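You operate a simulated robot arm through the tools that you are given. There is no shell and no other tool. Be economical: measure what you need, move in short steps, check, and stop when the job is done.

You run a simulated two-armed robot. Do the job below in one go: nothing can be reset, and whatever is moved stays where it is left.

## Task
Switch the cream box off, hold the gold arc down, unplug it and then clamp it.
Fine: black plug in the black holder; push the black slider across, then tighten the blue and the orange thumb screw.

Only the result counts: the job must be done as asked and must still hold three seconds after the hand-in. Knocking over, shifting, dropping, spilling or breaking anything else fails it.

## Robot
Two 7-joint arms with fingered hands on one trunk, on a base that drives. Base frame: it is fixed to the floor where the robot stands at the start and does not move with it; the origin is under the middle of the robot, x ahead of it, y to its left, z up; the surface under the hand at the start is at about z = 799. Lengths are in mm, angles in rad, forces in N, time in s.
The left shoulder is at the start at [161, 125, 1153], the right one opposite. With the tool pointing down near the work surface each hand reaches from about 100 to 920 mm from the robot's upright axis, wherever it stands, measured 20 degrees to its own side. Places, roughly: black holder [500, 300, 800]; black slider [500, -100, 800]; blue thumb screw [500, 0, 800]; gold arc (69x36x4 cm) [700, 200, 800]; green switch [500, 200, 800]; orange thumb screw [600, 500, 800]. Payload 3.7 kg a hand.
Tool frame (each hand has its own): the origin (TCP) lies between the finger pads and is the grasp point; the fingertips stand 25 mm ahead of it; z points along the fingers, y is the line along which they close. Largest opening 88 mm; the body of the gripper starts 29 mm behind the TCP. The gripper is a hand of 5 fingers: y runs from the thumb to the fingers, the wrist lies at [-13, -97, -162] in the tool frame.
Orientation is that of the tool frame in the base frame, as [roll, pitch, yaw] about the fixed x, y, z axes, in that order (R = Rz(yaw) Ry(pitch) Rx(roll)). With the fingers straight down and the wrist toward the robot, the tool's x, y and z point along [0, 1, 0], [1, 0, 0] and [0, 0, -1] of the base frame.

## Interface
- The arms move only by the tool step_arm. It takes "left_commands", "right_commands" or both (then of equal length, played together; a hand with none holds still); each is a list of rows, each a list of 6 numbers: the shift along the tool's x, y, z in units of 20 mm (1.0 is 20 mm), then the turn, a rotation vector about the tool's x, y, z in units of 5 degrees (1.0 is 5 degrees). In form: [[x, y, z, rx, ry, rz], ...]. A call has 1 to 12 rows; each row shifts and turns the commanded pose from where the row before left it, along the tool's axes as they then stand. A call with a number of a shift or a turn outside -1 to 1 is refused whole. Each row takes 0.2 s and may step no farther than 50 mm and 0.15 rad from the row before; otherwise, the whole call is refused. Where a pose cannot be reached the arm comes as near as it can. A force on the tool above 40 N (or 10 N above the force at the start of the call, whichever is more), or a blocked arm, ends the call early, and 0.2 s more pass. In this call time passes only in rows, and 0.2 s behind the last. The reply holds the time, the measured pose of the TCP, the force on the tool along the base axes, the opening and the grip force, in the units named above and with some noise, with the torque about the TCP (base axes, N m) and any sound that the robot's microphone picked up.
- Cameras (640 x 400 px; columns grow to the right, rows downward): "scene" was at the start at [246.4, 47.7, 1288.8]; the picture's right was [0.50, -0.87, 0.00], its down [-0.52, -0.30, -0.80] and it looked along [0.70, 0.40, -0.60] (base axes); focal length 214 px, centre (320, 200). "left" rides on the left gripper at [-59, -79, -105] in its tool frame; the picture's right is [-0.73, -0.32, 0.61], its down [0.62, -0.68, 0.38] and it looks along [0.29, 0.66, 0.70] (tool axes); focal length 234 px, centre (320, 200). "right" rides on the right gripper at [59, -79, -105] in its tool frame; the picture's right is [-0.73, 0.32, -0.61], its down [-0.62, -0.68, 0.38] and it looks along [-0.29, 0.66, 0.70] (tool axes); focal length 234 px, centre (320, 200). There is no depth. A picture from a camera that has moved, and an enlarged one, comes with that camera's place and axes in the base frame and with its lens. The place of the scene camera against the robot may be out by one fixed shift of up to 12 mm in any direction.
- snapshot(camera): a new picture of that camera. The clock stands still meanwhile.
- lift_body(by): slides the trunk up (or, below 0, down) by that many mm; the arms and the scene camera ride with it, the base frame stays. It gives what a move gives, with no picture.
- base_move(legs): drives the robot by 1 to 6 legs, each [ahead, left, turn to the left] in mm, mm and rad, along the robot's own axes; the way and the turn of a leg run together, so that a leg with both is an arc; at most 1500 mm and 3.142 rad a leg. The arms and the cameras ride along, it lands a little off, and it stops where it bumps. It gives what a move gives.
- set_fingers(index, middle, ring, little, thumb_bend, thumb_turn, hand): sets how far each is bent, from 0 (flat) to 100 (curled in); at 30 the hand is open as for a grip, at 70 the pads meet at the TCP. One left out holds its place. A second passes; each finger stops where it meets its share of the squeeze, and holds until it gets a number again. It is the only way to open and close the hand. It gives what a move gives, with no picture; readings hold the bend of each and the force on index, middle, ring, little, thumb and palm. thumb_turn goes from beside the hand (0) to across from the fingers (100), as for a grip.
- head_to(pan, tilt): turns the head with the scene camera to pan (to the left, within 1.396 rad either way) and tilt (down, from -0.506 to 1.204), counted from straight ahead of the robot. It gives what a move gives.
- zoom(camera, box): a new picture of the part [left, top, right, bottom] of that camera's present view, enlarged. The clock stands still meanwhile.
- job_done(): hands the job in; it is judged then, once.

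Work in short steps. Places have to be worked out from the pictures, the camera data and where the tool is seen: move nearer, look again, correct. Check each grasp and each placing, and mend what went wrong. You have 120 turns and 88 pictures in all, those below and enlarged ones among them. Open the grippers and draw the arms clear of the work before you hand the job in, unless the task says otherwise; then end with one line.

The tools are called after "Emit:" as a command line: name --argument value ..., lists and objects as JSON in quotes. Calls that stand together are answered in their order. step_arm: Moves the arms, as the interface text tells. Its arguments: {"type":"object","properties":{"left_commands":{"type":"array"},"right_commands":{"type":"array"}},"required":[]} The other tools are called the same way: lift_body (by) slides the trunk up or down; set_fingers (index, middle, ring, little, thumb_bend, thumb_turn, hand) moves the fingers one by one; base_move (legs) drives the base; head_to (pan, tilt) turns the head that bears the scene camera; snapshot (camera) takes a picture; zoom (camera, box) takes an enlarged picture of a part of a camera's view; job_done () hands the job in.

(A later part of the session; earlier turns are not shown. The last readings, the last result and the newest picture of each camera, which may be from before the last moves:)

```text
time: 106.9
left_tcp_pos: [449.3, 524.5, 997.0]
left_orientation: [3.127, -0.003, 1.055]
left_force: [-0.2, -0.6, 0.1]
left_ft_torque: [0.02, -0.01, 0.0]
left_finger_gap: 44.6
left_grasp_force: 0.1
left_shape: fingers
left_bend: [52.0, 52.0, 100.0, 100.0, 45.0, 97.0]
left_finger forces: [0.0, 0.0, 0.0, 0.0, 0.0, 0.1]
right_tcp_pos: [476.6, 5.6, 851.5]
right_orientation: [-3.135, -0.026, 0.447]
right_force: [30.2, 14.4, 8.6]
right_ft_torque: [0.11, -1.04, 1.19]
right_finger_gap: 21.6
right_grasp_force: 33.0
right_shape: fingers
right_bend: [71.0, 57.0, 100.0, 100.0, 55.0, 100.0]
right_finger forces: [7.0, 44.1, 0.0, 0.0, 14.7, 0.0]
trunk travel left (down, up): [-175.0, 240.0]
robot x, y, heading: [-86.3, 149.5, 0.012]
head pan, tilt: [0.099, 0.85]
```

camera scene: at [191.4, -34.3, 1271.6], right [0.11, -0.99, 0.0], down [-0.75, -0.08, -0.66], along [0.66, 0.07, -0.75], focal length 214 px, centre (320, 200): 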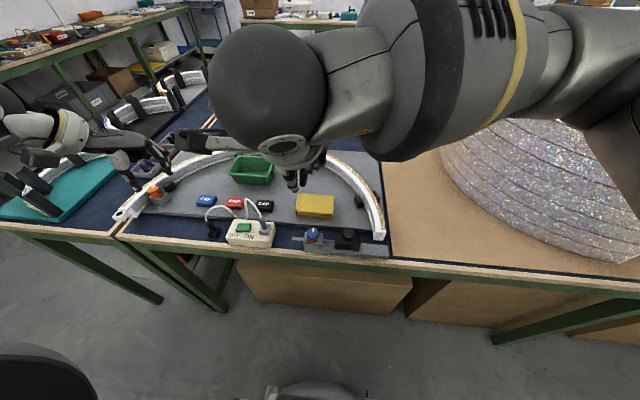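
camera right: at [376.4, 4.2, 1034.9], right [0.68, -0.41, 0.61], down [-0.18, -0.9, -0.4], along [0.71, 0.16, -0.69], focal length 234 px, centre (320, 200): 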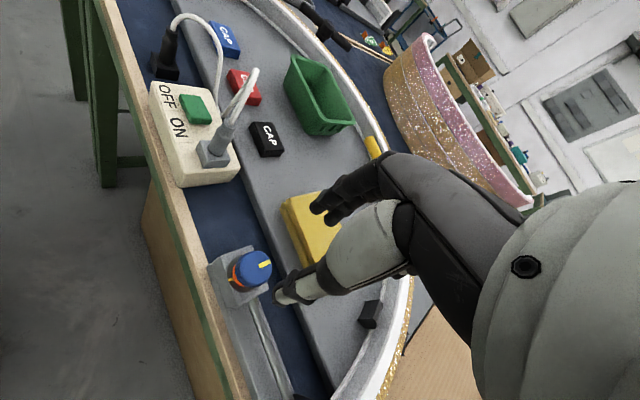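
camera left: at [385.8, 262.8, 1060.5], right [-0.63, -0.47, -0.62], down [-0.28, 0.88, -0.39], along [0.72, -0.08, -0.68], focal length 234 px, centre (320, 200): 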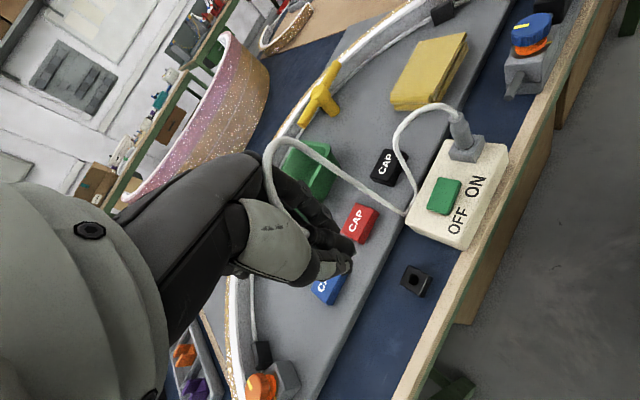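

Torque reached 1.2 N m. I release, lift, turn back and look.

Emit:
set_fingers --hand "right" --index 45 --middle 45 --thumb_bend 42

Emit:
step_arm --right_commands '[[0, 0, -0.7, 0, 0, 0], [0, 0, -0.9, 0, 0, -1], [0, 0, -0.5, 0, 0, -1], [0, 0, 0, 0, 0, -1], [0, 0, 0, 0, 0, -1], [0, 0, 0, 0, 0, -1], [0, 0, 0, 0, 0, -1], [0, 0, 0, 0, 0, -1], [0, 0, 0, 0, 0, -1], [0, 0, 0, 0, 0, -1], [0, 0, 0, 0, 0, -1], [0, 0, 0, 0, 0, -1]]'

Emit:
step_arm --right_commands '[[0, 0, 0, 0, 0, -1], [0, 0, 0, 0, 0, -1], [0, 0, 0, 0, 0, -1], [0, 0, 0, 0, 0, -1], [0, 0, 0, 0, 0, -1], [0, 0, 0, 0, 0, -1], [0, 0, 0, 0, 0, -1], [0, 0, 0, 0, 0, -1], [0, 0, 0, 0, 0, -1]]'

Emit:
zoom --camera "scene" --box '[360, 195, 440, 245]'

```text
time: 107.9
left_tcp_pos: [446.5, 523.9, 999.3]
left_orientation: [3.127, -0.004, 1.053]
left_force: [-0.9, -0.4, 0.5]
left_ft_torque: [-0.03, 0.02, -0.01]
left_finger_gap: 44.2
left_grasp_force: 0.2
left_shape: fingers
left_bend: [52.0, 52.0, 100.0, 100.0, 45.0, 97.0]
left_finger forces: [0.1, 0.0, 0.1, 0.1, 0.1, 0.0]
right_tcp_pos: [471.9, 5.2, 848.9]
right_orientation: [-3.133, -0.016, 0.448]
right_force: [0.1, -0.9, 0.4]
right_ft_torque: [0.02, 0.02, 0.03]
right_finger_gap: 55.3
right_grasp_force: 0.0
right_shape: fingers
right_bend: [45.0, 45.0, 100.0, 100.0, 42.0, 97.0]
right_finger forces: [0.0, 0.1, 0.1, 0.0, 0.0, 0.0]
trunk travel left (down, up): [-175.0, 240.0]
robot x, y, heading: [-89.2, 148.4, 0.007]
head pan, tilt: [0.099, 0.85]
```

```text
time: 110.5
left_tcp_pos: [446.7, 524.2, 998.5]
left_orientation: [3.127, -0.005, 1.053]
left_force: [0.3, 0.2, 0.6]
left_ft_torque: [0.0, 0.0, 0.02]
left_finger_gap: 44.5
left_grasp_force: 0.1
left_shape: fingers
left_bend: [52.0, 52.0, 100.0, 100.0, 45.0, 97.0]
left_finger forces: [0.0, 0.0, 0.0, 0.1, 0.0, 0.0]
right_tcp_pos: [471.4, 3.6, 892.1]
right_orientation: [3.132, -0.016, 1.408]
right_force: [0.5, -0.5, 0.7]
right_ft_torque: [0.02, -0.01, -0.02]
right_finger_gap: 55.5
right_grasp_force: 0.1
right_shape: fingers
right_bend: [45.0, 45.0, 100.0, 100.0, 42.0, 97.0]
right_finger forces: [0.0, 0.0, 0.0, 0.0, 0.0, 0.0]
trunk travel left (down, up): [-175.0, 240.0]
robot x, y, heading: [-88.4, 153.9, 0.008]
head pan, tilt: [0.099, 0.85]
```

```text
time: 112.5
left_tcp_pos: [447.1, 523.1, 999.5]
left_orientation: [3.126, -0.004, 1.053]
left_force: [0.0, -0.6, 0.0]
left_ft_torque: [-0.03, 0.0, 0.02]
left_finger_gap: 44.2
left_grasp_force: 0.1
left_shape: fingers
left_bend: [52.0, 52.0, 100.0, 100.0, 45.0, 97.0]
left_finger forces: [0.0, 0.0, 0.0, 0.1, 0.0, 0.0]
right_tcp_pos: [470.8, 4.1, 890.3]
right_orientation: [3.122, -0.004, 2.196]
right_force: [0.1, 0.7, -0.6]
right_ft_torque: [-0.01, 0.02, -0.02]
right_finger_gap: 55.7
right_grasp_force: 0.0
right_shape: fingers
right_bend: [45.0, 45.0, 100.0, 100.0, 42.0, 97.0]
right_finger forces: [0.0, 0.0, 0.1, 0.1, 0.1, 0.0]
trunk travel left (down, up): [-175.0, 240.0]
robot x, y, heading: [-87.9, 150.9, 0.012]
head pan, tilt: [0.099, 0.85]
```

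```text
8.00 times, centred on (400, 220) of scene
camera zoom: at [160.7, 164.9, 1271.5], right [0.11, -0.99, 0.0], down [-0.75, -0.08, -0.66], along [0.66, 0.07, -0.75], focal length 1716 px, centre (-320, 40)
```

zoom: 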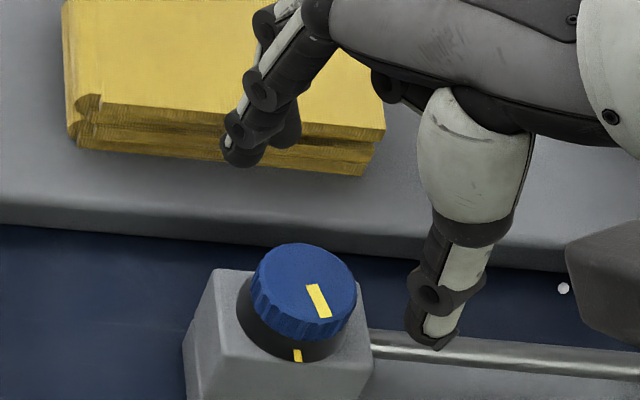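

The orange band is gone, so it's nearly or fully tight, but the mark is about 20° short of the base mark. I give one more grip and turn to make sure.

Emit:
step_arm --right_commands '[[0, 0.05, 0.8, 0, 0, 0], [0, 0, 0.8, 0, 0, 0], [0, 0, 0.6, 0, 0, 0]]'

Emit:
set_fingers --hand "right" --index 72 --middle 72 --thumb_bend 72

Emit:
step_arm --right_commands '[[0, 0, 0, 0, 0, 1], [0, 0, 0, 0, 0, 1], [0, 0, 0, 0, 0, 1], [0, 0, 0, 0, 0, 1], [0, 0, 0, 0, 0, 1], [0, 0, 0, 0, 0, 1], [0, 0, 0, 0, 0, 1], [0, 0, 0, 0, 0, 1], [0, 0, 0, 0, 0, 1], [0, 0, 0, 0, 0, 1], [0, 0, 0, 0, 0, 1], [0, 0, 0, 0, 0, 1]]'

Emit:
set_fingers --hand "right" --index 42 --middle 42 --thumb_bend 42

Emit:
step_arm --right_commands '[[0, 0, -0.7, 0, 0, 0], [0, 0, -0.9, 0, 0, -1], [0, 0, -0.9, 0, 0, -1], [0, 0, -0.9, 0, 0, -1], [0, 0, 0, 0, 0, -1], [0, 0, 0, 0, 0, -1], [0, 0, 0, 0, 0, -1], [0, 0, 0, 0, 0, -1], [0, 0, 0, 0, 0, -1], [0, 0, 0, 0, 0, -1], [0, 0, 0, 0, 0, -1]]'

Emit:
zoom --camera "scene" --box '[360, 195, 440, 245]'

```text
time: 113.3
left_tcp_pos: [447.5, 524.2, 999.5]
left_orientation: [3.127, -0.004, 1.054]
left_force: [0.2, -0.4, -0.3]
left_ft_torque: [0.0, -0.01, -0.01]
left_finger_gap: 44.4
left_grasp_force: 0.2
left_shape: fingers
left_bend: [52.0, 52.0, 100.0, 100.0, 45.0, 97.0]
left_finger forces: [0.1, 0.1, 0.1, 0.1, 0.1, 0.0]
right_tcp_pos: [473.2, 5.6, 848.5]
right_orientation: [3.124, -0.005, 2.196]
right_force: [-0.5, 0.7, 0.6]
right_ft_torque: [0.02, -0.03, -0.03]
right_finger_gap: 55.6
right_grasp_force: 0.0
right_shape: fingers
right_bend: [45.0, 45.0, 100.0, 100.0, 42.0, 97.0]
right_finger forces: [0.0, 0.0, 0.1, 0.0, 0.1, 0.0]
trunk travel left (down, up): [-175.0, 240.0]
robot x, y, heading: [-89.3, 153.5, 0.011]
head pan, tilt: [0.099, 0.85]
```

```text
time: 114.3
left_tcp_pos: [447.7, 523.6, 999.8]
left_orientation: [3.127, -0.004, 1.056]
left_force: [-0.9, -1.0, -0.5]
left_ft_torque: [-0.02, 0.02, -0.02]
left_finger_gap: 44.4
left_grasp_force: 0.2
left_shape: fingers
left_bend: [52.0, 52.0, 100.0, 100.0, 45.0, 97.0]
left_finger forces: [0.0, 0.0, 0.0, 0.1, 0.0, 0.1]
right_tcp_pos: [473.2, 4.8, 847.7]
right_orientation: [3.125, -0.004, 2.195]
right_force: [1.8, -0.5, -1.8]
right_ft_torque: [-0.02, -0.05, -0.18]
right_finger_gap: 35.0
right_grasp_force: 11.6
right_shape: fingers
right_bend: [57.0, 66.0, 100.0, 100.0, 52.0, 98.0]
right_finger forces: [9.0, 3.6, 0.0, 0.0, 10.2, 0.1]
trunk travel left (down, up): [-175.0, 240.0]
robot x, y, heading: [-88.5, 145.4, 0.006]
head pan, tilt: [0.099, 0.85]
```

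```text
time: 116.9
left_tcp_pos: [447.6, 524.1, 999.3]
left_orientation: [3.126, -0.004, 1.055]
left_force: [-0.1, 1.0, 0.6]
left_ft_torque: [0.02, 0.0, 0.03]
left_finger_gap: 44.5
left_grasp_force: 0.1
left_shape: fingers
left_bend: [52.0, 52.0, 100.0, 100.0, 45.0, 97.0]
left_finger forces: [0.0, 0.0, 0.0, 0.0, 0.1, 0.0]
right_tcp_pos: [473.6, 6.5, 849.5]
right_orientation: [3.132, -0.021, 1.145]
right_force: [12.1, 6.5, 17.4]
right_ft_torque: [0.07, -0.42, 0.5]
right_finger_gap: 21.4
right_grasp_force: 17.3
right_shape: fingers
right_bend: [65.0, 60.0, 100.0, 100.0, 56.0, 100.0]
right_finger forces: [5.5, 20.1, 0.0, 0.0, 9.5, 0.0]
trunk travel left (down, up): [-175.0, 240.0]
robot x, y, heading: [-86.8, 152.5, 0.007]
head pan, tilt: [0.099, 0.85]
```

```text
time: 117.9
left_tcp_pos: [446.7, 524.6, 999.3]
left_orientation: [3.128, -0.002, 1.055]
left_force: [0.0, -1.4, 0.0]
left_ft_torque: [-0.03, 0.0, -0.02]
left_finger_gap: 44.1
left_grasp_force: 0.1
left_shape: fingers
left_bend: [52.0, 52.0, 100.0, 100.0, 45.0, 97.0]
left_finger forces: [0.0, 0.1, 0.1, 0.1, 0.0, 0.0]
right_tcp_pos: [471.7, 4.7, 846.9]
right_orientation: [3.137, -0.017, 1.148]
right_force: [-0.1, -0.1, 1.0]
right_ft_torque: [0.02, -0.01, 0.01]
right_finger_gap: 58.8
right_grasp_force: 0.0
right_shape: fingers
right_bend: [42.0, 42.0, 100.0, 100.0, 42.0, 97.0]
right_finger forces: [0.0, 0.0, 0.1, 0.1, 0.0, 0.0]
trunk travel left (down, up): [-175.0, 240.0]
robot x, y, heading: [-88.3, 152.7, 0.009]
head pan, tilt: [0.099, 0.85]
```

```text
time: 120.3
left_tcp_pos: [447.1, 523.8, 999.0]
left_orientation: [3.127, -0.004, 1.054]
left_force: [-0.1, 0.0, -0.5]
left_ft_torque: [-0.02, -0.01, 0.01]
left_finger_gap: 44.4
left_grasp_force: 0.0
left_shape: fingers
left_bend: [52.0, 52.0, 100.0, 100.0, 45.0, 97.0]
left_finger forces: [0.0, 0.0, 0.0, 0.0, 0.0, 0.0]
right_tcp_pos: [470.3, 5.1, 916.9]
right_orientation: [3.125, -0.008, 2.021]
right_force: [0.3, 0.2, -0.3]
right_ft_torque: [0.0, 0.03, -0.01]
right_finger_gap: 59.0
right_grasp_force: 0.1
right_shape: fingers
right_bend: [42.0, 42.0, 100.0, 100.0, 42.0, 97.0]
right_finger forces: [0.0, 0.0, 0.1, 0.0, 0.0, 0.0]
trunk travel left (down, up): [-175.0, 240.0]
robot x, y, heading: [-88.2, 151.7, 0.006]
head pan, tilt: [0.099, 0.85]
```

```text
8.00 times, centred on (400, 220) of scene
camera zoom: at [160.7, 164.9, 1271.5], right [0.11, -0.99, 0.0], down [-0.75, -0.08, -0.66], along [0.66, 0.07, -0.75], focal length 1716 px, centre (-320, 40)
```

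zoom: 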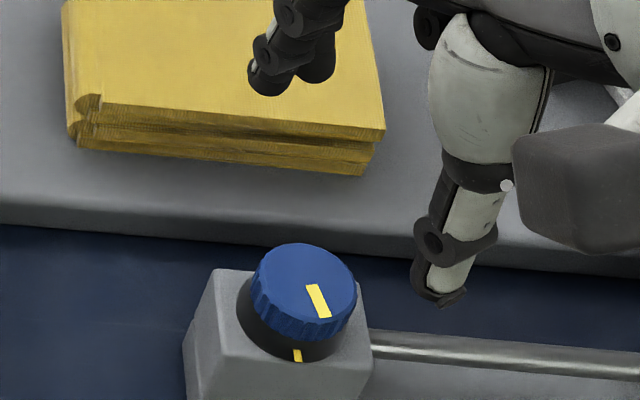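

The knob didn't turn further under the same effort, so the blue screw is tight. Next is the orange screw at about (557,459, top 848) with the left hand. I raise the right hand, drive the base left 160 mm and ahead 80 mm, and prepare the left grip.

Emit:
step_arm --right_commands '[[0, 0, -1, 0, 0, 0], [0, 0, -1, 0, 0, 0], [0, 0, -1, 0, 0, 0], [0, 0, -1, 0, 0, 0], [0, 0, -1, 0, 0, 1], [0, 0, 0, 0, 0, 1], [0, 0, 0, 0, 0, 1], [0, 0, 0, 0, 0, 1]]'

Emit:
base_move --legs '[[0, 160, 0], [80, 0, 0]]'

Emit:
set_fingers --hand "left" --index 47 --middle 47 --thumb_bend 47

Emit:
head_to --pan 0.3 --tilt 0.8

```text
time: 122.1
left_tcp_pos: [448.0, 523.9, 998.8]
left_orientation: [3.129, -0.005, 1.053]
left_force: [-0.3, 0.4, -0.7]
left_ft_torque: [-0.01, 0.01, 0.02]
left_finger_gap: 44.3
left_grasp_force: 0.0
left_shape: fingers
left_bend: [52.0, 52.0, 100.0, 100.0, 45.0, 97.0]
left_finger forces: [0.0, 0.1, 0.0, 0.0, 0.0, 0.0]
right_tcp_pos: [469.3, 3.6, 1015.9]
right_orientation: [3.129, -0.015, 1.669]
right_force: [0.0, 0.1, -0.2]
right_ft_torque: [-0.01, 0.0, -0.02]
right_finger_gap: 58.9
right_grasp_force: 0.1
right_shape: fingers
right_bend: [42.0, 42.0, 100.0, 100.0, 42.0, 97.0]
right_finger forces: [0.1, 0.0, 0.0, 0.1, 0.0, 0.0]
trunk travel left (down, up): [-175.0, 240.0]
robot x, y, heading: [-91.3, 153.8, 0.005]
head pan, tilt: [0.099, 0.85]
```

```text
time: 124.8
left_tcp_pos: [526.1, 687.0, 999.3]
left_orientation: [3.128, -0.004, 1.055]
left_force: [-0.4, -1.5, 0.0]
left_ft_torque: [-0.02, -0.01, 0.02]
left_finger_gap: 44.4
left_grasp_force: 0.0
left_shape: fingers
left_bend: [52.0, 52.0, 100.0, 100.0, 45.0, 97.0]
left_finger forces: [0.0, 0.1, 0.1, 0.0, 0.1, 0.0]
right_tcp_pos: [550.4, 166.0, 1015.0]
right_orientation: [3.13, -0.014, 1.672]
right_force: [0.4, 0.2, -0.1]
right_ft_torque: [-0.01, 0.01, -0.01]
right_finger_gap: 58.8
right_grasp_force: 0.1
right_shape: fingers
right_bend: [42.0, 42.0, 100.0, 100.0, 42.0, 97.0]
right_finger forces: [0.0, 0.0, 0.1, 0.0, 0.0, 0.0]
trunk travel left (down, up): [-175.0, 240.0]
robot x, y, heading: [-11.0, 313.6, 0.008]
head pan, tilt: [0.099, 0.85]
```

```text
time: 125.8
left_tcp_pos: [527.1, 686.7, 999.2]
left_orientation: [3.128, -0.003, 1.055]
left_force: [0.3, 1.0, -1.2]
left_ft_torque: [0.0, -0.02, 0.0]
left_finger_gap: 48.2
left_grasp_force: 0.0
left_shape: fingers
left_bend: [47.0, 47.0, 100.0, 100.0, 47.0, 98.0]
left_finger forces: [0.1, 0.0, 0.0, 0.0, 0.0, 0.0]
right_tcp_pos: [548.9, 165.9, 1016.6]
right_orientation: [3.13, -0.014, 1.671]
right_force: [0.1, -0.1, 0.0]
right_ft_torque: [-0.03, -0.01, 0.0]
right_finger_gap: 58.5
right_grasp_force: 0.0
right_shape: fingers
right_bend: [42.0, 42.0, 100.0, 100.0, 42.0, 97.0]
right_finger forces: [0.0, 0.0, 0.0, 0.0, 0.0, 0.1]
trunk travel left (down, up): [-175.0, 240.0]
robot x, y, heading: [-8.2, 312.6, 0.008]
head pan, tilt: [0.099, 0.85]
```

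```text
time: 126.6
left_tcp_pos: [525.6, 686.0, 999.7]
left_orientation: [3.128, -0.005, 1.055]
left_force: [-0.3, -0.3, 0.3]
left_ft_torque: [0.01, 0.03, 0.03]
left_finger_gap: 48.4
left_grasp_force: 0.1
left_shape: fingers
left_bend: [47.0, 47.0, 100.0, 100.0, 47.0, 98.0]
left_finger forces: [0.0, 0.0, 0.0, 0.0, 0.0, 0.0]
right_tcp_pos: [549.4, 164.7, 1016.4]
right_orientation: [3.13, -0.013, 1.671]
right_force: [-0.2, 0.2, -0.7]
right_ft_torque: [0.01, -0.02, 0.0]
right_finger_gap: 58.6
right_grasp_force: 0.1
right_shape: fingers
right_bend: [42.0, 42.0, 100.0, 100.0, 42.0, 97.0]
right_finger forces: [0.0, 0.1, 0.0, 0.0, 0.0, 0.1]
trunk travel left (down, up): [-175.0, 240.0]
robot x, y, heading: [-5.6, 315.1, 0.011]
head pan, tilt: [0.3, 0.799]
```

Emit:
step_arm --left_commands '[[-0.91, 0.69, 0.27, 0, 0, 0], [-0.91, 0.69, 0.27, 0, 0, 0], [-0.91, 0.69, 0.27, 0, 0, 0], [-0.91, 0.69, 0.27, 0, 0, 0], [-0.91, 0.69, 0.27, 0, 0, 0], [-0.91, 0.69, 0.27, 0, 0, 0], [-0.91, 0.69, 0.27, 0, 0, 0], [-0.91, 0.69, 0.27, 0, 0, 0], [-0.91, 0.69, 0.27, 0, 0, 0], [-0.91, 0.69, 0.27, 0, 0, 0]]'

```text
time: 128.8
left_tcp_pos: [556.0, 463.4, 947.4]
left_orientation: [3.128, -0.005, 1.053]
left_force: [0.3, -0.7, -0.5]
left_ft_torque: [0.0, 0.01, 0.03]
left_finger_gap: 48.3
left_grasp_force: 0.2
left_shape: fingers
left_bend: [47.0, 47.0, 100.0, 100.0, 47.0, 98.0]
left_finger forces: [0.0, 0.0, 0.0, 0.0, 0.0, 0.2]
right_tcp_pos: [549.0, 165.1, 1015.8]
right_orientation: [3.128, -0.014, 1.671]
right_force: [0.2, -0.3, -0.2]
right_ft_torque: [0.0, -0.01, -0.02]
right_finger_gap: 58.8
right_grasp_force: 0.0
right_shape: fingers
right_bend: [42.0, 42.0, 100.0, 100.0, 42.0, 97.0]
right_finger forces: [0.1, 0.0, 0.0, 0.0, 0.0, 0.0]
trunk travel left (down, up): [-175.0, 240.0]
robot x, y, heading: [-10.1, 316.1, 0.009]
head pan, tilt: [0.3, 0.799]
```

Reached. I turn the hand 70° counter-clockwise so there is room to turn clockwise, then look.

Emit:
step_arm --left_commands '[[0, 0, 0, 0, 0, -1], [0, 0, 0, 0, 0, -1], [0, 0, 0, 0, 0, -1], [0, 0, 0, 0, 0, -1], [0, 0, 0, 0, 0, -1], [0, 0, 0, 0, 0, -1], [0, 0, 0, 0, 0, -1], [0, 0, 0, 0, 0, -1], [0, 0, 0, 0, 0, -1], [0, 0, 0, 0, 0, -1], [0, 0, 0, 0, 0, -1], [0, 0, 0, 0, 0, -1]]'

Emit:
step_arm --left_commands '[[0, 0, 0.8, 0, 0, -1], [0, 0, 0.8, 0, 0, -1], [0, 0, 0.8, 0, 0, 0]]'

Emit:
snapshot --camera "scene"

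Emit:
snapshot --camera "left"

```text
time: 131.4
left_tcp_pos: [555.6, 459.6, 946.9]
left_orientation: [3.131, 0.011, 2.103]
left_force: [0.4, 0.0, 0.8]
left_ft_torque: [0.02, -0.01, 0.0]
left_finger_gap: 48.2
left_grasp_force: 0.0
left_shape: fingers
left_bend: [47.0, 47.0, 100.0, 100.0, 47.0, 98.0]
left_finger forces: [0.1, 0.0, 0.1, 0.0, 0.1, 0.1]
right_tcp_pos: [548.7, 166.3, 1016.1]
right_orientation: [3.128, -0.014, 1.67]
right_force: [-0.3, 0.6, 0.4]
right_ft_torque: [0.0, 0.02, 0.0]
right_finger_gap: 58.7
right_grasp_force: 0.1
right_shape: fingers
right_bend: [42.0, 42.0, 100.0, 100.0, 42.0, 97.0]
right_finger forces: [0.0, 0.0, 0.0, 0.0, 0.0, 0.1]
trunk travel left (down, up): [-175.0, 240.0]
robot x, y, heading: [-6.0, 312.6, 0.008]
head pan, tilt: [0.3, 0.799]
```

```text
time: 132.2
left_tcp_pos: [558.3, 459.6, 898.2]
left_orientation: [3.132, 0.011, 2.277]
left_force: [-0.2, 0.7, 0.9]
left_ft_torque: [-0.02, 0.02, 0.0]
left_finger_gap: 48.0
left_grasp_force: 0.1
left_shape: fingers
left_bend: [47.0, 47.0, 100.0, 100.0, 47.0, 98.0]
left_finger forces: [0.1, 0.1, 0.0, 0.0, 0.0, 0.0]
right_tcp_pos: [549.8, 165.8, 1015.8]
right_orientation: [3.13, -0.014, 1.67]
right_force: [-0.6, 0.1, 0.7]
right_ft_torque: [0.01, 0.0, 0.03]
right_finger_gap: 58.8
right_grasp_force: 0.0
right_shape: fingers
right_bend: [42.0, 42.0, 100.0, 100.0, 42.0, 97.0]
right_finger forces: [0.0, 0.0, 0.1, 0.1, 0.0, 0.1]
trunk travel left (down, up): [-175.0, 240.0]
robot x, y, heading: [-3.9, 314.0, 0.006]
head pan, tilt: [0.3, 0.799]
```

```text
18 pictures are left
camera scene: at [239.3, 344.0, 1275.5], right [0.3, -0.95, 0.0], down [-0.68, -0.22, -0.7], along [0.66, 0.21, -0.72], focal length 214 px, centre (320, 200)
```

scene: 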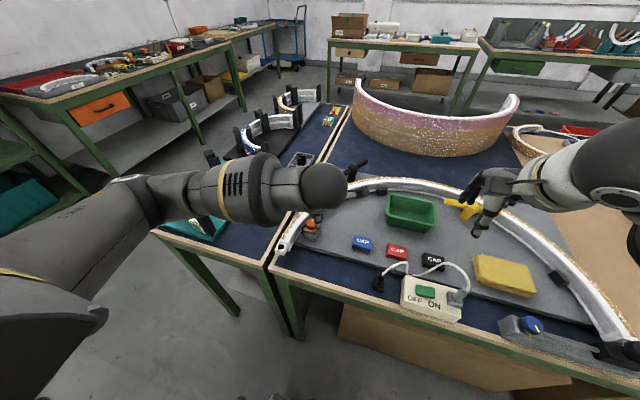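

```text
17 pictures are left
camera left: at [535.1, 361.9, 1002.0], right [0.23, -0.76, -0.6], down [-0.92, 0.03, -0.4], along [0.32, 0.64, -0.69], focal length 234 px, centre (320, 200)
```

left: 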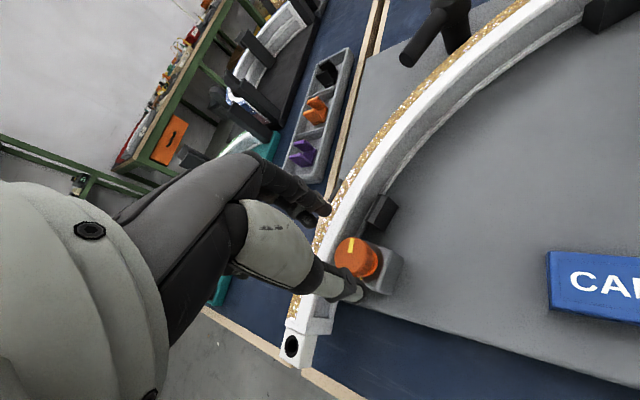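

Emit:
step_arm --left_commands '[[-0.04, -0.1, 0.8, 0, 0, 0], [0, 0, 0.8, 0, 0, 0]]'

Emit:
zoom --camera "left" --box '[270, 180, 430, 280]'

Emit:
zoom --camera "scene" --box '[268, 190, 364, 250]'

```text
time: 132.8
left_tcp_pos: [556.2, 458.0, 866.6]
left_orientation: [3.132, 0.011, 2.274]
left_force: [-0.1, 0.1, 0.2]
left_ft_torque: [-0.01, 0.0, 0.03]
left_finger_gap: 48.1
left_grasp_force: 0.1
left_shape: fingers
left_bend: [47.0, 47.0, 100.0, 100.0, 47.0, 98.0]
left_finger forces: [0.0, 0.1, 0.1, 0.0, 0.0, 0.1]
right_tcp_pos: [549.0, 164.9, 1016.1]
right_orientation: [3.131, -0.015, 1.671]
right_force: [-0.3, 0.1, 0.6]
right_ft_torque: [-0.03, -0.02, 0.01]
right_finger_gap: 58.7
right_grasp_force: 0.1
right_shape: fingers
right_bend: [42.0, 42.0, 100.0, 100.0, 42.0, 97.0]
right_finger forces: [0.0, 0.0, 0.0, 0.1, 0.1, 0.0]
trunk travel left (down, up): [-175.0, 240.0]
robot x, y, heading: [-11.2, 315.5, 0.013]
head pan, tilt: [0.3, 0.799]
```

```text
4.00 times, centred on (350, 230) of left
camera zoom: at [533.0, 360.2, 969.7], right [0.23, -0.76, -0.6], down [-0.92, 0.03, -0.4], along [0.32, 0.64, -0.69], focal length 937 px, centre (200, 80)
```

zoom: 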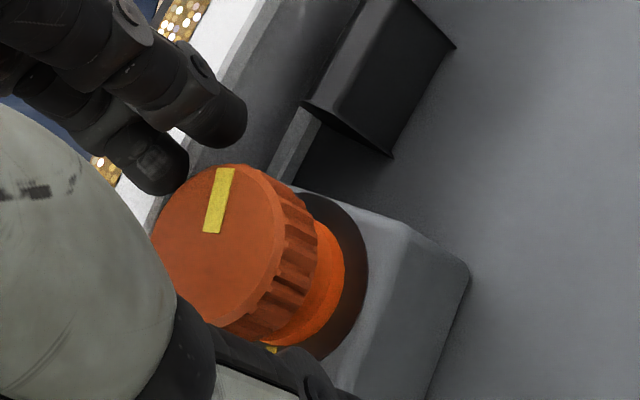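

```text
6.67 times, centred on (316, 220) of scene
camera zoom: at [238.9, 343.8, 1275.6], right [0.3, -0.95, 0.0], down [-0.68, -0.22, -0.7], along [0.66, 0.21, -0.72], focal length 1430 px, centre (347, 67)
```

zoom: 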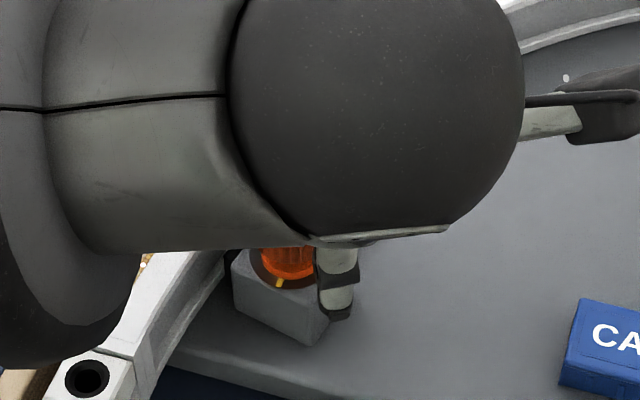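

The knob centre is at (558.5,460), nearly under the TCP. I nudge 2 mm, lower a little and close.

Emit:
step_arm --left_commands '[[0, 0.1, 0.15, 0, 0, 0]]'

Emit:
set_fingers --hand "left" --index 72 --middle 72 --thumb_bend 72

Emit:
zoom --camera "left" --box '[270, 180, 430, 280]'

```text
time: 133.2
left_tcp_pos: [558.9, 459.2, 864.8]
left_orientation: [3.13, 0.016, 2.274]
left_force: [-0.5, 0.0, 7.1]
left_ft_torque: [0.26, -0.1, 0.02]
left_finger_gap: 48.4
left_grasp_force: 3.2
left_shape: fingers
left_bend: [47.0, 47.0, 100.0, 100.0, 47.0, 98.0]
left_finger forces: [0.1, 7.4, 0.0, 0.1, 0.1, 0.0]
right_tcp_pos: [548.0, 165.1, 1017.0]
right_orientation: [3.129, -0.013, 1.671]
right_force: [0.2, 0.8, -0.4]
right_ft_torque: [0.0, 0.01, 0.0]
right_finger_gap: 58.7
right_grasp_force: 0.1
right_shape: fingers
right_bend: [42.0, 42.0, 100.0, 100.0, 42.0, 97.0]
right_finger forces: [0.0, 0.1, 0.0, 0.1, 0.0, 0.0]
trunk travel left (down, up): [-175.0, 240.0]
robot x, y, heading: [-7.7, 316.1, 0.012]
head pan, tilt: [0.3, 0.799]
```

```text
time: 134.2
left_tcp_pos: [558.9, 461.1, 863.0]
left_orientation: [3.133, 0.013, 2.277]
left_force: [6.6, 5.1, 1.8]
left_ft_torque: [0.08, -0.07, -0.02]
left_finger_gap: 18.3
left_grasp_force: 12.5
left_shape: fingers
left_bend: [59.0, 62.0, 100.0, 100.0, 62.0, 99.0]
left_finger forces: [8.3, 8.3, 0.0, 0.0, 8.0, 0.0]
right_tcp_pos: [549.4, 167.2, 1015.9]
right_orientation: [3.13, -0.014, 1.67]
right_force: [-0.4, 0.1, -0.1]
right_ft_torque: [-0.02, -0.06, 0.02]
right_finger_gap: 58.9
right_grasp_force: 0.0
right_shape: fingers
right_bend: [42.0, 42.0, 100.0, 100.0, 42.0, 97.0]
right_finger forces: [0.0, 0.0, 0.0, 0.0, 0.0, 0.1]
trunk travel left (down, up): [-175.0, 240.0]
robot x, y, heading: [-11.5, 312.8, 0.007]
head pan, tilt: [0.3, 0.799]
```

```text
4.00 times, centred on (350, 230) of left
camera zoom: at [535.6, 362.5, 966.7], right [0.23, -0.76, -0.6], down [-0.92, 0.03, -0.4], along [0.32, 0.64, -0.69], focal length 937 px, centre (200, 80)
```

zoom: 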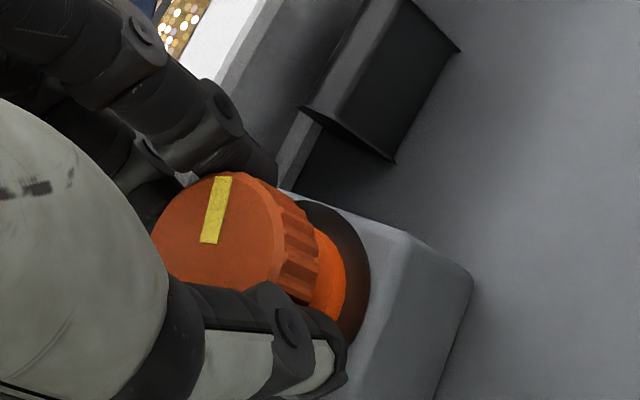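

It is gripped by all three fingers. I turn clockwise 60°, following slightly downward.

Emit:
step_arm --left_commands '[[0, 0, 0.015, 0, 0, 1], [0, 0, 0.015, 0, 0, 1], [0, 0, 0.015, 0, 0, 1], [0, 0, 0.015, 0, 0, 1], [0, 0, 0.015, 0, 0, 1], [0, 0, 0.015, 0, 0, 1], [0, 0, 0.015, 0, 0, 1], [0, 0, 0.015, 0, 0, 1], [0, 0, 0.015, 0, 0, 1], [0, 0, 0.015, 0, 0, 1], [0, 0, 0.015, 0, 0, 1], [0, 0, 0.015, 0, 0, 1]]'

```text
time: 136.8
left_tcp_pos: [559.4, 458.3, 858.9]
left_orientation: [3.125, -0.002, 1.225]
left_force: [5.2, 2.5, 6.7]
left_ft_torque: [0.08, -0.09, 0.0]
left_finger_gap: 17.5
left_grasp_force: 12.2
left_shape: fingers
left_bend: [60.0, 63.0, 100.0, 100.0, 62.0, 99.0]
left_finger forces: [6.1, 8.3, 0.0, 0.0, 9.5, 0.0]
right_tcp_pos: [550.0, 166.2, 1016.2]
right_orientation: [3.132, -0.015, 1.67]
right_force: [-0.1, 0.5, 0.3]
right_ft_torque: [0.04, 0.0, 0.0]
right_finger_gap: 58.9
right_grasp_force: 0.0
right_shape: fingers
right_bend: [42.0, 42.0, 100.0, 100.0, 42.0, 97.0]
right_finger forces: [0.0, 0.0, 0.0, 0.0, 0.0, 0.1]
trunk travel left (down, up): [-175.0, 240.0]
robot x, y, heading: [-12.0, 314.6, 0.008]
head pan, tilt: [0.3, 0.799]
```

Emit:
step_arm --left_commands '[[0, 0, 0.01, 0, 0, 1], [0, 0, 0.01, 0, 0, 1], [0, 0, 0.01, 0, 0, 1], [0, 0, 0.01, 0, 0, 1], [0, 0, 0.01, 0, 0, 1], [0, 0, 0.01, 0, 0, 1], [0, 0, 0.01, 0, 0, 1], [0, 0, 0.01, 0, 0, 1]]'

Emit:
zoom --camera "left" --box '[270, 180, 430, 280]'

```text
time: 138.6
left_tcp_pos: [559.0, 459.4, 859.5]
left_orientation: [3.131, -0.012, 0.529]
left_force: [0.8, -2.2, 7.5]
left_ft_torque: [0.05, 0.01, 0.03]
left_finger_gap: 17.6
left_grasp_force: 12.4
left_shape: fingers
left_bend: [60.0, 64.0, 100.0, 100.0, 62.0, 98.0]
left_finger forces: [6.6, 6.9, 0.1, 0.1, 10.9, 0.0]
right_tcp_pos: [549.2, 165.0, 1016.0]
right_orientation: [3.127, -0.013, 1.67]
right_force: [0.1, 0.2, 1.1]
right_ft_torque: [0.02, 0.0, 0.0]
right_finger_gap: 59.0
right_grasp_force: 0.0
right_shape: fingers
right_bend: [42.0, 42.0, 100.0, 100.0, 42.0, 97.0]
right_finger forces: [0.0, 0.1, 0.0, 0.0, 0.0, 0.1]
trunk travel left (down, up): [-175.0, 240.0]
robot x, y, heading: [-5.5, 314.5, 0.007]
head pan, tilt: [0.3, 0.799]
```

```text
4.00 times, centred on (350, 230) of left
camera zoom: at [466.6, 495.2, 961.3], right [-0.78, -0.09, -0.62], down [0.2, 0.9, -0.38], along [0.59, -0.42, -0.69], focal length 937 px, centre (200, 80)
```

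zoom: 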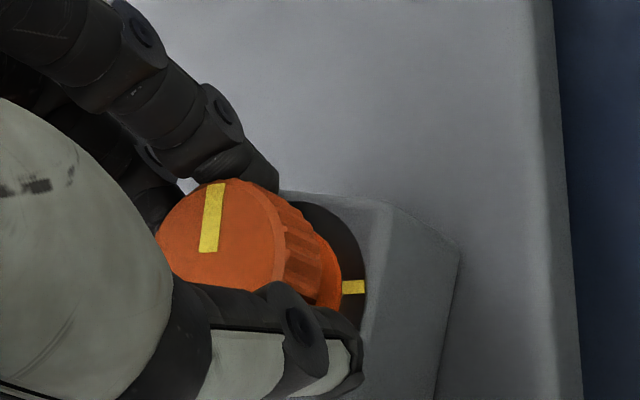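

The knob follows the hand exactly, 100° so far. I continue clockwise in the same grip.

Emit:
step_arm --left_commands '[[0, 0, 0.01, 0, 0, 1], [0, 0, 0.01, 0, 0, 1], [0, 0, 0.01, 0, 0, 1], [0, 0, 0.01, 0, 0, 1], [0, 0, 0.01, 0, 0, 1], [0, 0, 0.01, 0, 0, 1], [0, 0, 0.01, 0, 0, 1], [0, 0, 0.01, 0, 0, 1]]'

```text
time: 140.4
left_tcp_pos: [558.8, 459.3, 858.0]
left_orientation: [3.141, -0.019, -0.169]
left_force: [-2.0, -5.1, 5.7]
left_ft_torque: [0.0, 0.07, 0.05]
left_finger_gap: 17.8
left_grasp_force: 12.5
left_shape: fingers
left_bend: [60.0, 65.0, 100.0, 100.0, 62.0, 96.0]
left_finger forces: [7.9, 6.8, 0.0, 0.1, 10.4, 0.0]
right_tcp_pos: [548.6, 164.9, 1016.9]
right_orientation: [3.128, -0.015, 1.669]
right_force: [-0.3, 0.8, -0.5]
right_ft_torque: [-0.02, 0.0, 0.01]
right_finger_gap: 58.7
right_grasp_force: 0.0
right_shape: fingers
right_bend: [42.0, 42.0, 100.0, 100.0, 42.0, 97.0]
right_finger forces: [0.0, 0.0, 0.1, 0.0, 0.0, 0.1]
trunk travel left (down, up): [-175.0, 240.0]
robot x, y, heading: [-12.1, 311.2, 0.007]
head pan, tilt: [0.3, 0.799]
```

No torque stop yet and the arm still reaches, so I go on with small rows, watching the torque.

Emit:
step_arm --left_commands '[[0, 0, 0.01, 0, 0, 1], [0, 0, 0.01, 0, 0, 1], [0, 0, 0.01, 0, 0, 1], [0, 0, 0.01, 0, 0, 1], [0, 0, 0.01, 0, 0, 1], [0, 0, 0.01, 0, 0, 1]]'

Emit:
zoom --camera "left" --box '[270, 180, 430, 280]'

```text
time: 141.8
left_tcp_pos: [557.5, 458.0, 856.1]
left_orientation: [-3.135, -0.014, -0.694]
left_force: [-7.6, -2.2, 5.9]
left_ft_torque: [0.03, 0.16, 0.06]
left_finger_gap: 18.0
left_grasp_force: 12.7
left_shape: fingers
left_bend: [59.0, 64.0, 100.0, 100.0, 63.0, 96.0]
left_finger forces: [8.6, 7.0, 0.0, 0.0, 10.3, 0.0]
right_tcp_pos: [548.4, 165.0, 1016.3]
right_orientation: [3.127, -0.013, 1.67]
right_force: [-0.7, -0.8, 1.2]
right_ft_torque: [-0.03, 0.01, 0.0]
right_finger_gap: 58.9
right_grasp_force: 0.2
right_shape: fingers
right_bend: [42.0, 42.0, 100.0, 100.0, 42.0, 97.0]
right_finger forces: [0.0, 0.0, 0.0, 0.0, 0.0, 0.0]
trunk travel left (down, up): [-175.0, 240.0]
robot x, y, heading: [-10.2, 315.1, 0.009]
head pan, tilt: [0.3, 0.799]
```

```text
4.00 times, centred on (350, 230) of left
camera zoom: at [561.4, 555.1, 960.4], right [-0.34, 0.71, -0.61], down [0.92, 0.13, -0.37], along [-0.19, -0.69, -0.7], focal length 937 px, centre (200, 80)
```

zoom: 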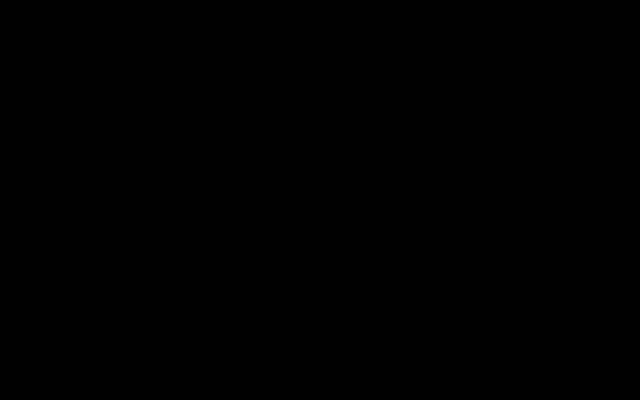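

Turned about 170° by hand count. The left camera view is blocked by the arm itself. I continue a bit, watching for the stop torque.

Emit:
step_arm --left_commands '[[0, 0, 0, 0, 0, 1], [0, 0, 0, 0, 0, 1], [0, 0, 0, 0, 0, 1], [0, 0, 0, 0, 0, 1]]'

Emit:
zoom --camera "scene" --box '[268, 190, 364, 250]'

```text
time: 142.8
left_tcp_pos: [557.2, 457.7, 856.9]
left_orientation: [-3.129, -0.01, -1.04]
left_force: [-8.1, 1.2, 7.2]
left_ft_torque: [0.03, 0.22, 0.05]
left_finger_gap: 18.4
left_grasp_force: 13.6
left_shape: fingers
left_bend: [58.0, 64.0, 100.0, 100.0, 63.0, 96.0]
left_finger forces: [10.7, 6.6, 0.1, 0.0, 10.1, 0.0]
right_tcp_pos: [547.2, 165.5, 1017.2]
right_orientation: [3.126, -0.014, 1.671]
right_force: [0.0, 0.7, -0.5]
right_ft_torque: [-0.01, 0.01, 0.0]
right_finger_gap: 59.2
right_grasp_force: 0.0
right_shape: fingers
right_bend: [42.0, 42.0, 100.0, 100.0, 42.0, 97.0]
right_finger forces: [0.1, 0.0, 0.1, 0.1, 0.1, 0.1]
trunk travel left (down, up): [-175.0, 240.0]
robot x, y, heading: [-9.3, 311.5, 0.008]
head pan, tilt: [0.3, 0.799]
```

```text
6.67 times, centred on (316, 220) of scene
camera zoom: at [237.6, 343.8, 1275.9], right [0.3, -0.95, 0.0], down [-0.68, -0.22, -0.7], along [0.67, 0.21, -0.72], focal length 1430 px, centre (347, 67)
```

zoom: 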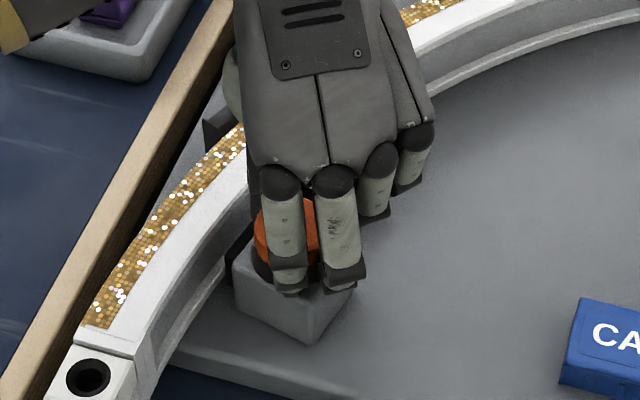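

Emit:
step_arm --left_commands '[[0, 0, 0, 0, 0, 1], [0, 0, 0, 0, 0, 1], [0, 0, 0, 0, 0, 1], [0, 0, 0, 0, 0, 1], [0, 0, 0, 0, 0, 1], [0, 0, 0, 0, 0, 1]]'

```text
time: 144.2
left_tcp_pos: [558.8, 457.0, 856.4]
left_orientation: [-3.129, -0.004, -1.566]
left_force: [-8.6, -7.2, 0.2]
left_ft_torque: [-0.17, 0.15, 0.26]
left_finger_gap: 17.3
left_grasp_force: 17.1
left_shape: fingers
left_bend: [56.0, 65.0, 100.0, 100.0, 66.0, 93.0]
left_finger forces: [8.9, 13.7, 0.1, 0.0, 10.8, 0.0]
right_tcp_pos: [548.0, 165.2, 1015.3]
right_orientation: [3.129, -0.014, 1.67]
right_force: [0.8, 0.2, 0.3]
right_ft_torque: [0.0, -0.01, -0.03]
right_finger_gap: 59.2
right_grasp_force: 0.1
right_shape: fingers
right_bend: [42.0, 42.0, 100.0, 100.0, 42.0, 97.0]
right_finger forces: [0.0, 0.0, 0.0, 0.0, 0.0, 0.1]
trunk travel left (down, up): [-175.0, 240.0]
robot x, y, heading: [-5.4, 315.7, 0.009]
head pan, tilt: [0.3, 0.799]
```

Torque is starting to rise (0.26). A few more rows to make it firm.

Emit:
step_arm --left_commands '[[0, 0, 0, 0, 0, 1], [0, 0, 0, 0, 0, 1], [0, 0, 0, 0, 0, 1], [0, 0, 0, 0, 0, 1]]'

Emit:
zoom --camera "scene" --box '[284, 210, 348, 250]'

```text
time: 145.2
left_tcp_pos: [558.9, 456.5, 856.2]
left_orientation: [-3.126, 0.001, -1.916]
left_force: [-14.2, -18.7, -5.5]
left_ft_torque: [-0.46, 0.3, 0.57]
left_finger_gap: 16.0
left_grasp_force: 27.4
left_shape: fingers
left_bend: [55.0, 67.0, 100.0, 100.0, 69.0, 91.0]
left_finger forces: [12.7, 27.2, 0.0, 0.1, 14.5, 0.0]
right_tcp_pos: [547.9, 164.8, 1017.0]
right_orientation: [3.129, -0.016, 1.67]
right_force: [-0.8, -0.3, -0.4]
right_ft_torque: [0.0, 0.0, -0.01]
right_finger_gap: 58.5
right_grasp_force: 0.0
right_shape: fingers
right_bend: [42.0, 42.0, 100.0, 100.0, 42.0, 97.0]
right_finger forces: [0.0, 0.0, 0.0, 0.0, 0.1, 0.1]
trunk travel left (down, up): [-175.0, 240.0]
robot x, y, heading: [-3.1, 314.7, 0.006]
head pan, tilt: [0.3, 0.799]
```

```text
10.00 times, centred on (316, 230) of scene
camera zoom: at [238.1, 341.8, 1275.7], right [0.3, -0.95, 0.0], down [-0.68, -0.22, -0.7], along [0.67, 0.21, -0.72], focal length 2145 px, centre (360, -100)
```

zoom: 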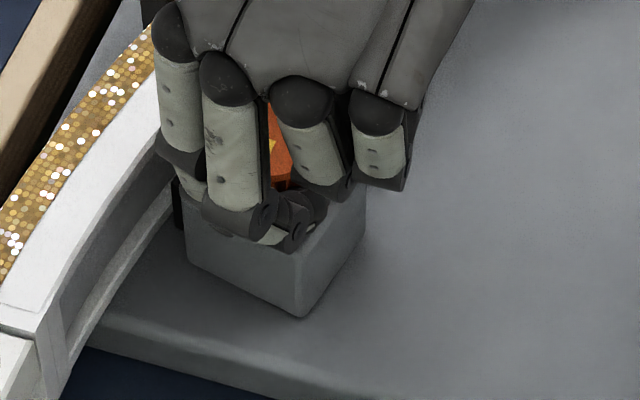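

Emit:
step_arm --left_commands '[[0, 0, 0, 0, 0, 1], [0, 0, 0, 0, 0, 1], [0, 0, 0, 0, 0, 1]]'

Emit:
set_fingers --hand "left" --index 46 --middle 46 --thumb_bend 45

Emit:
step_arm --left_commands '[[0, 0, -0.6, 0, 0, 0], [0, 0, -0.9, 0, 0, 0], [0, 0, -0.9, 0, 0, -1], [0, 0, -0.9, 0, 0, -1], [0, 0, -0.9, 0, 0, -1], [0, 0, 0, 0, 0, -1], [0, 0, 0, 0, 0, -1], [0, 0, 0, 0, 0, -1], [0, 0, 0, 0, 0, -1], [0, 0, 0, 0, 0, -1], [0, 0, 0, 0, 0, -1], [0, 0, 0, 0, 0, -1]]'

Emit:
zoom --camera "scene" --box '[276, 200, 356, 250]'

```text
time: 146.0
left_tcp_pos: [556.5, 456.3, 856.3]
left_orientation: [-3.129, 0.002, -2.177]
left_force: [-19.8, -21.9, -4.7]
left_ft_torque: [-0.42, 0.37, 0.6]
left_finger_gap: 14.5
left_grasp_force: 28.0
left_shape: fingers
left_bend: [55.0, 69.0, 100.0, 100.0, 71.0, 91.0]
left_finger forces: [12.4, 29.5, 0.1, 0.0, 14.6, 0.0]
right_tcp_pos: [547.1, 163.7, 1015.7]
right_orientation: [3.127, -0.015, 1.671]
right_force: [0.2, 0.2, 0.9]
right_ft_torque: [0.01, 0.0, -0.01]
right_finger_gap: 58.9
right_grasp_force: 0.1
right_shape: fingers
right_bend: [42.0, 42.0, 100.0, 100.0, 42.0, 97.0]
right_finger forces: [0.0, 0.0, 0.1, 0.1, 0.1, 0.0]
trunk travel left (down, up): [-175.0, 240.0]
robot x, y, heading: [-10.4, 313.8, 0.013]
head pan, tilt: [0.3, 0.799]
```

```text
time: 147.0
left_tcp_pos: [558.5, 458.8, 857.3]
left_orientation: [-3.126, 0.007, -2.176]
left_force: [-0.1, -0.5, -0.1]
left_ft_torque: [0.01, -0.03, -0.02]
left_finger_gap: 50.9
left_grasp_force: 0.0
left_shape: fingers
left_bend: [46.0, 46.0, 100.0, 100.0, 45.0, 100.0]
left_finger forces: [0.0, 0.0, 0.1, 0.0, 0.0, 0.0]
right_tcp_pos: [550.0, 165.5, 1016.5]
right_orientation: [3.13, -0.013, 1.67]
right_force: [0.9, -1.0, 0.6]
right_ft_torque: [0.0, -0.01, -0.01]
right_finger_gap: 58.8
right_grasp_force: 0.1
right_shape: fingers
right_bend: [42.0, 42.0, 100.0, 100.0, 42.0, 97.0]
right_finger forces: [0.0, 0.1, 0.1, 0.0, 0.0, 0.0]
trunk travel left (down, up): [-175.0, 240.0]
robot x, y, heading: [-10.4, 314.3, 0.008]
head pan, tilt: [0.3, 0.799]
```

```text
time: 149.6
left_tcp_pos: [557.7, 459.4, 939.4]
left_orientation: [-3.129, -0.006, -1.3]
left_force: [-0.5, 0.2, 0.3]
left_ft_torque: [0.01, 0.01, 0.0]
left_finger_gap: 50.9
left_grasp_force: 0.0
left_shape: fingers
left_bend: [46.0, 46.0, 100.0, 100.0, 45.0, 100.0]
left_finger forces: [0.0, 0.0, 0.0, 0.1, 0.0, 0.0]
right_tcp_pos: [549.6, 165.3, 1015.6]
right_orientation: [3.129, -0.013, 1.669]
right_force: [0.1, -0.1, 1.3]
right_ft_torque: [-0.03, -0.02, 0.0]
right_finger_gap: 58.8
right_grasp_force: 0.1
right_shape: fingers
right_bend: [42.0, 42.0, 100.0, 100.0, 42.0, 97.0]
right_finger forces: [0.1, 0.0, 0.1, 0.0, 0.0, 0.0]
trunk travel left (down, up): [-175.0, 240.0]
robot x, y, heading: [-9.2, 317.5, 0.004]
head pan, tilt: [0.3, 0.799]
```

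```text
8.00 times, centred on (316, 225) of scene
camera zoom: at [239.1, 344.0, 1275.6], right [0.3, -0.95, 0.0], down [-0.68, -0.22, -0.7], along [0.66, 0.21, -0.72], focal length 1716 px, centre (352, 0)
```

zoom: 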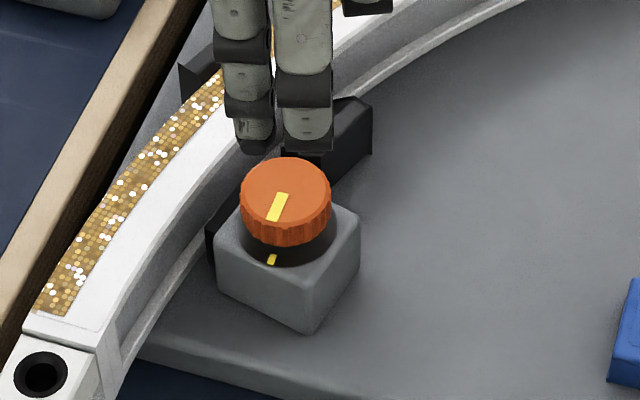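

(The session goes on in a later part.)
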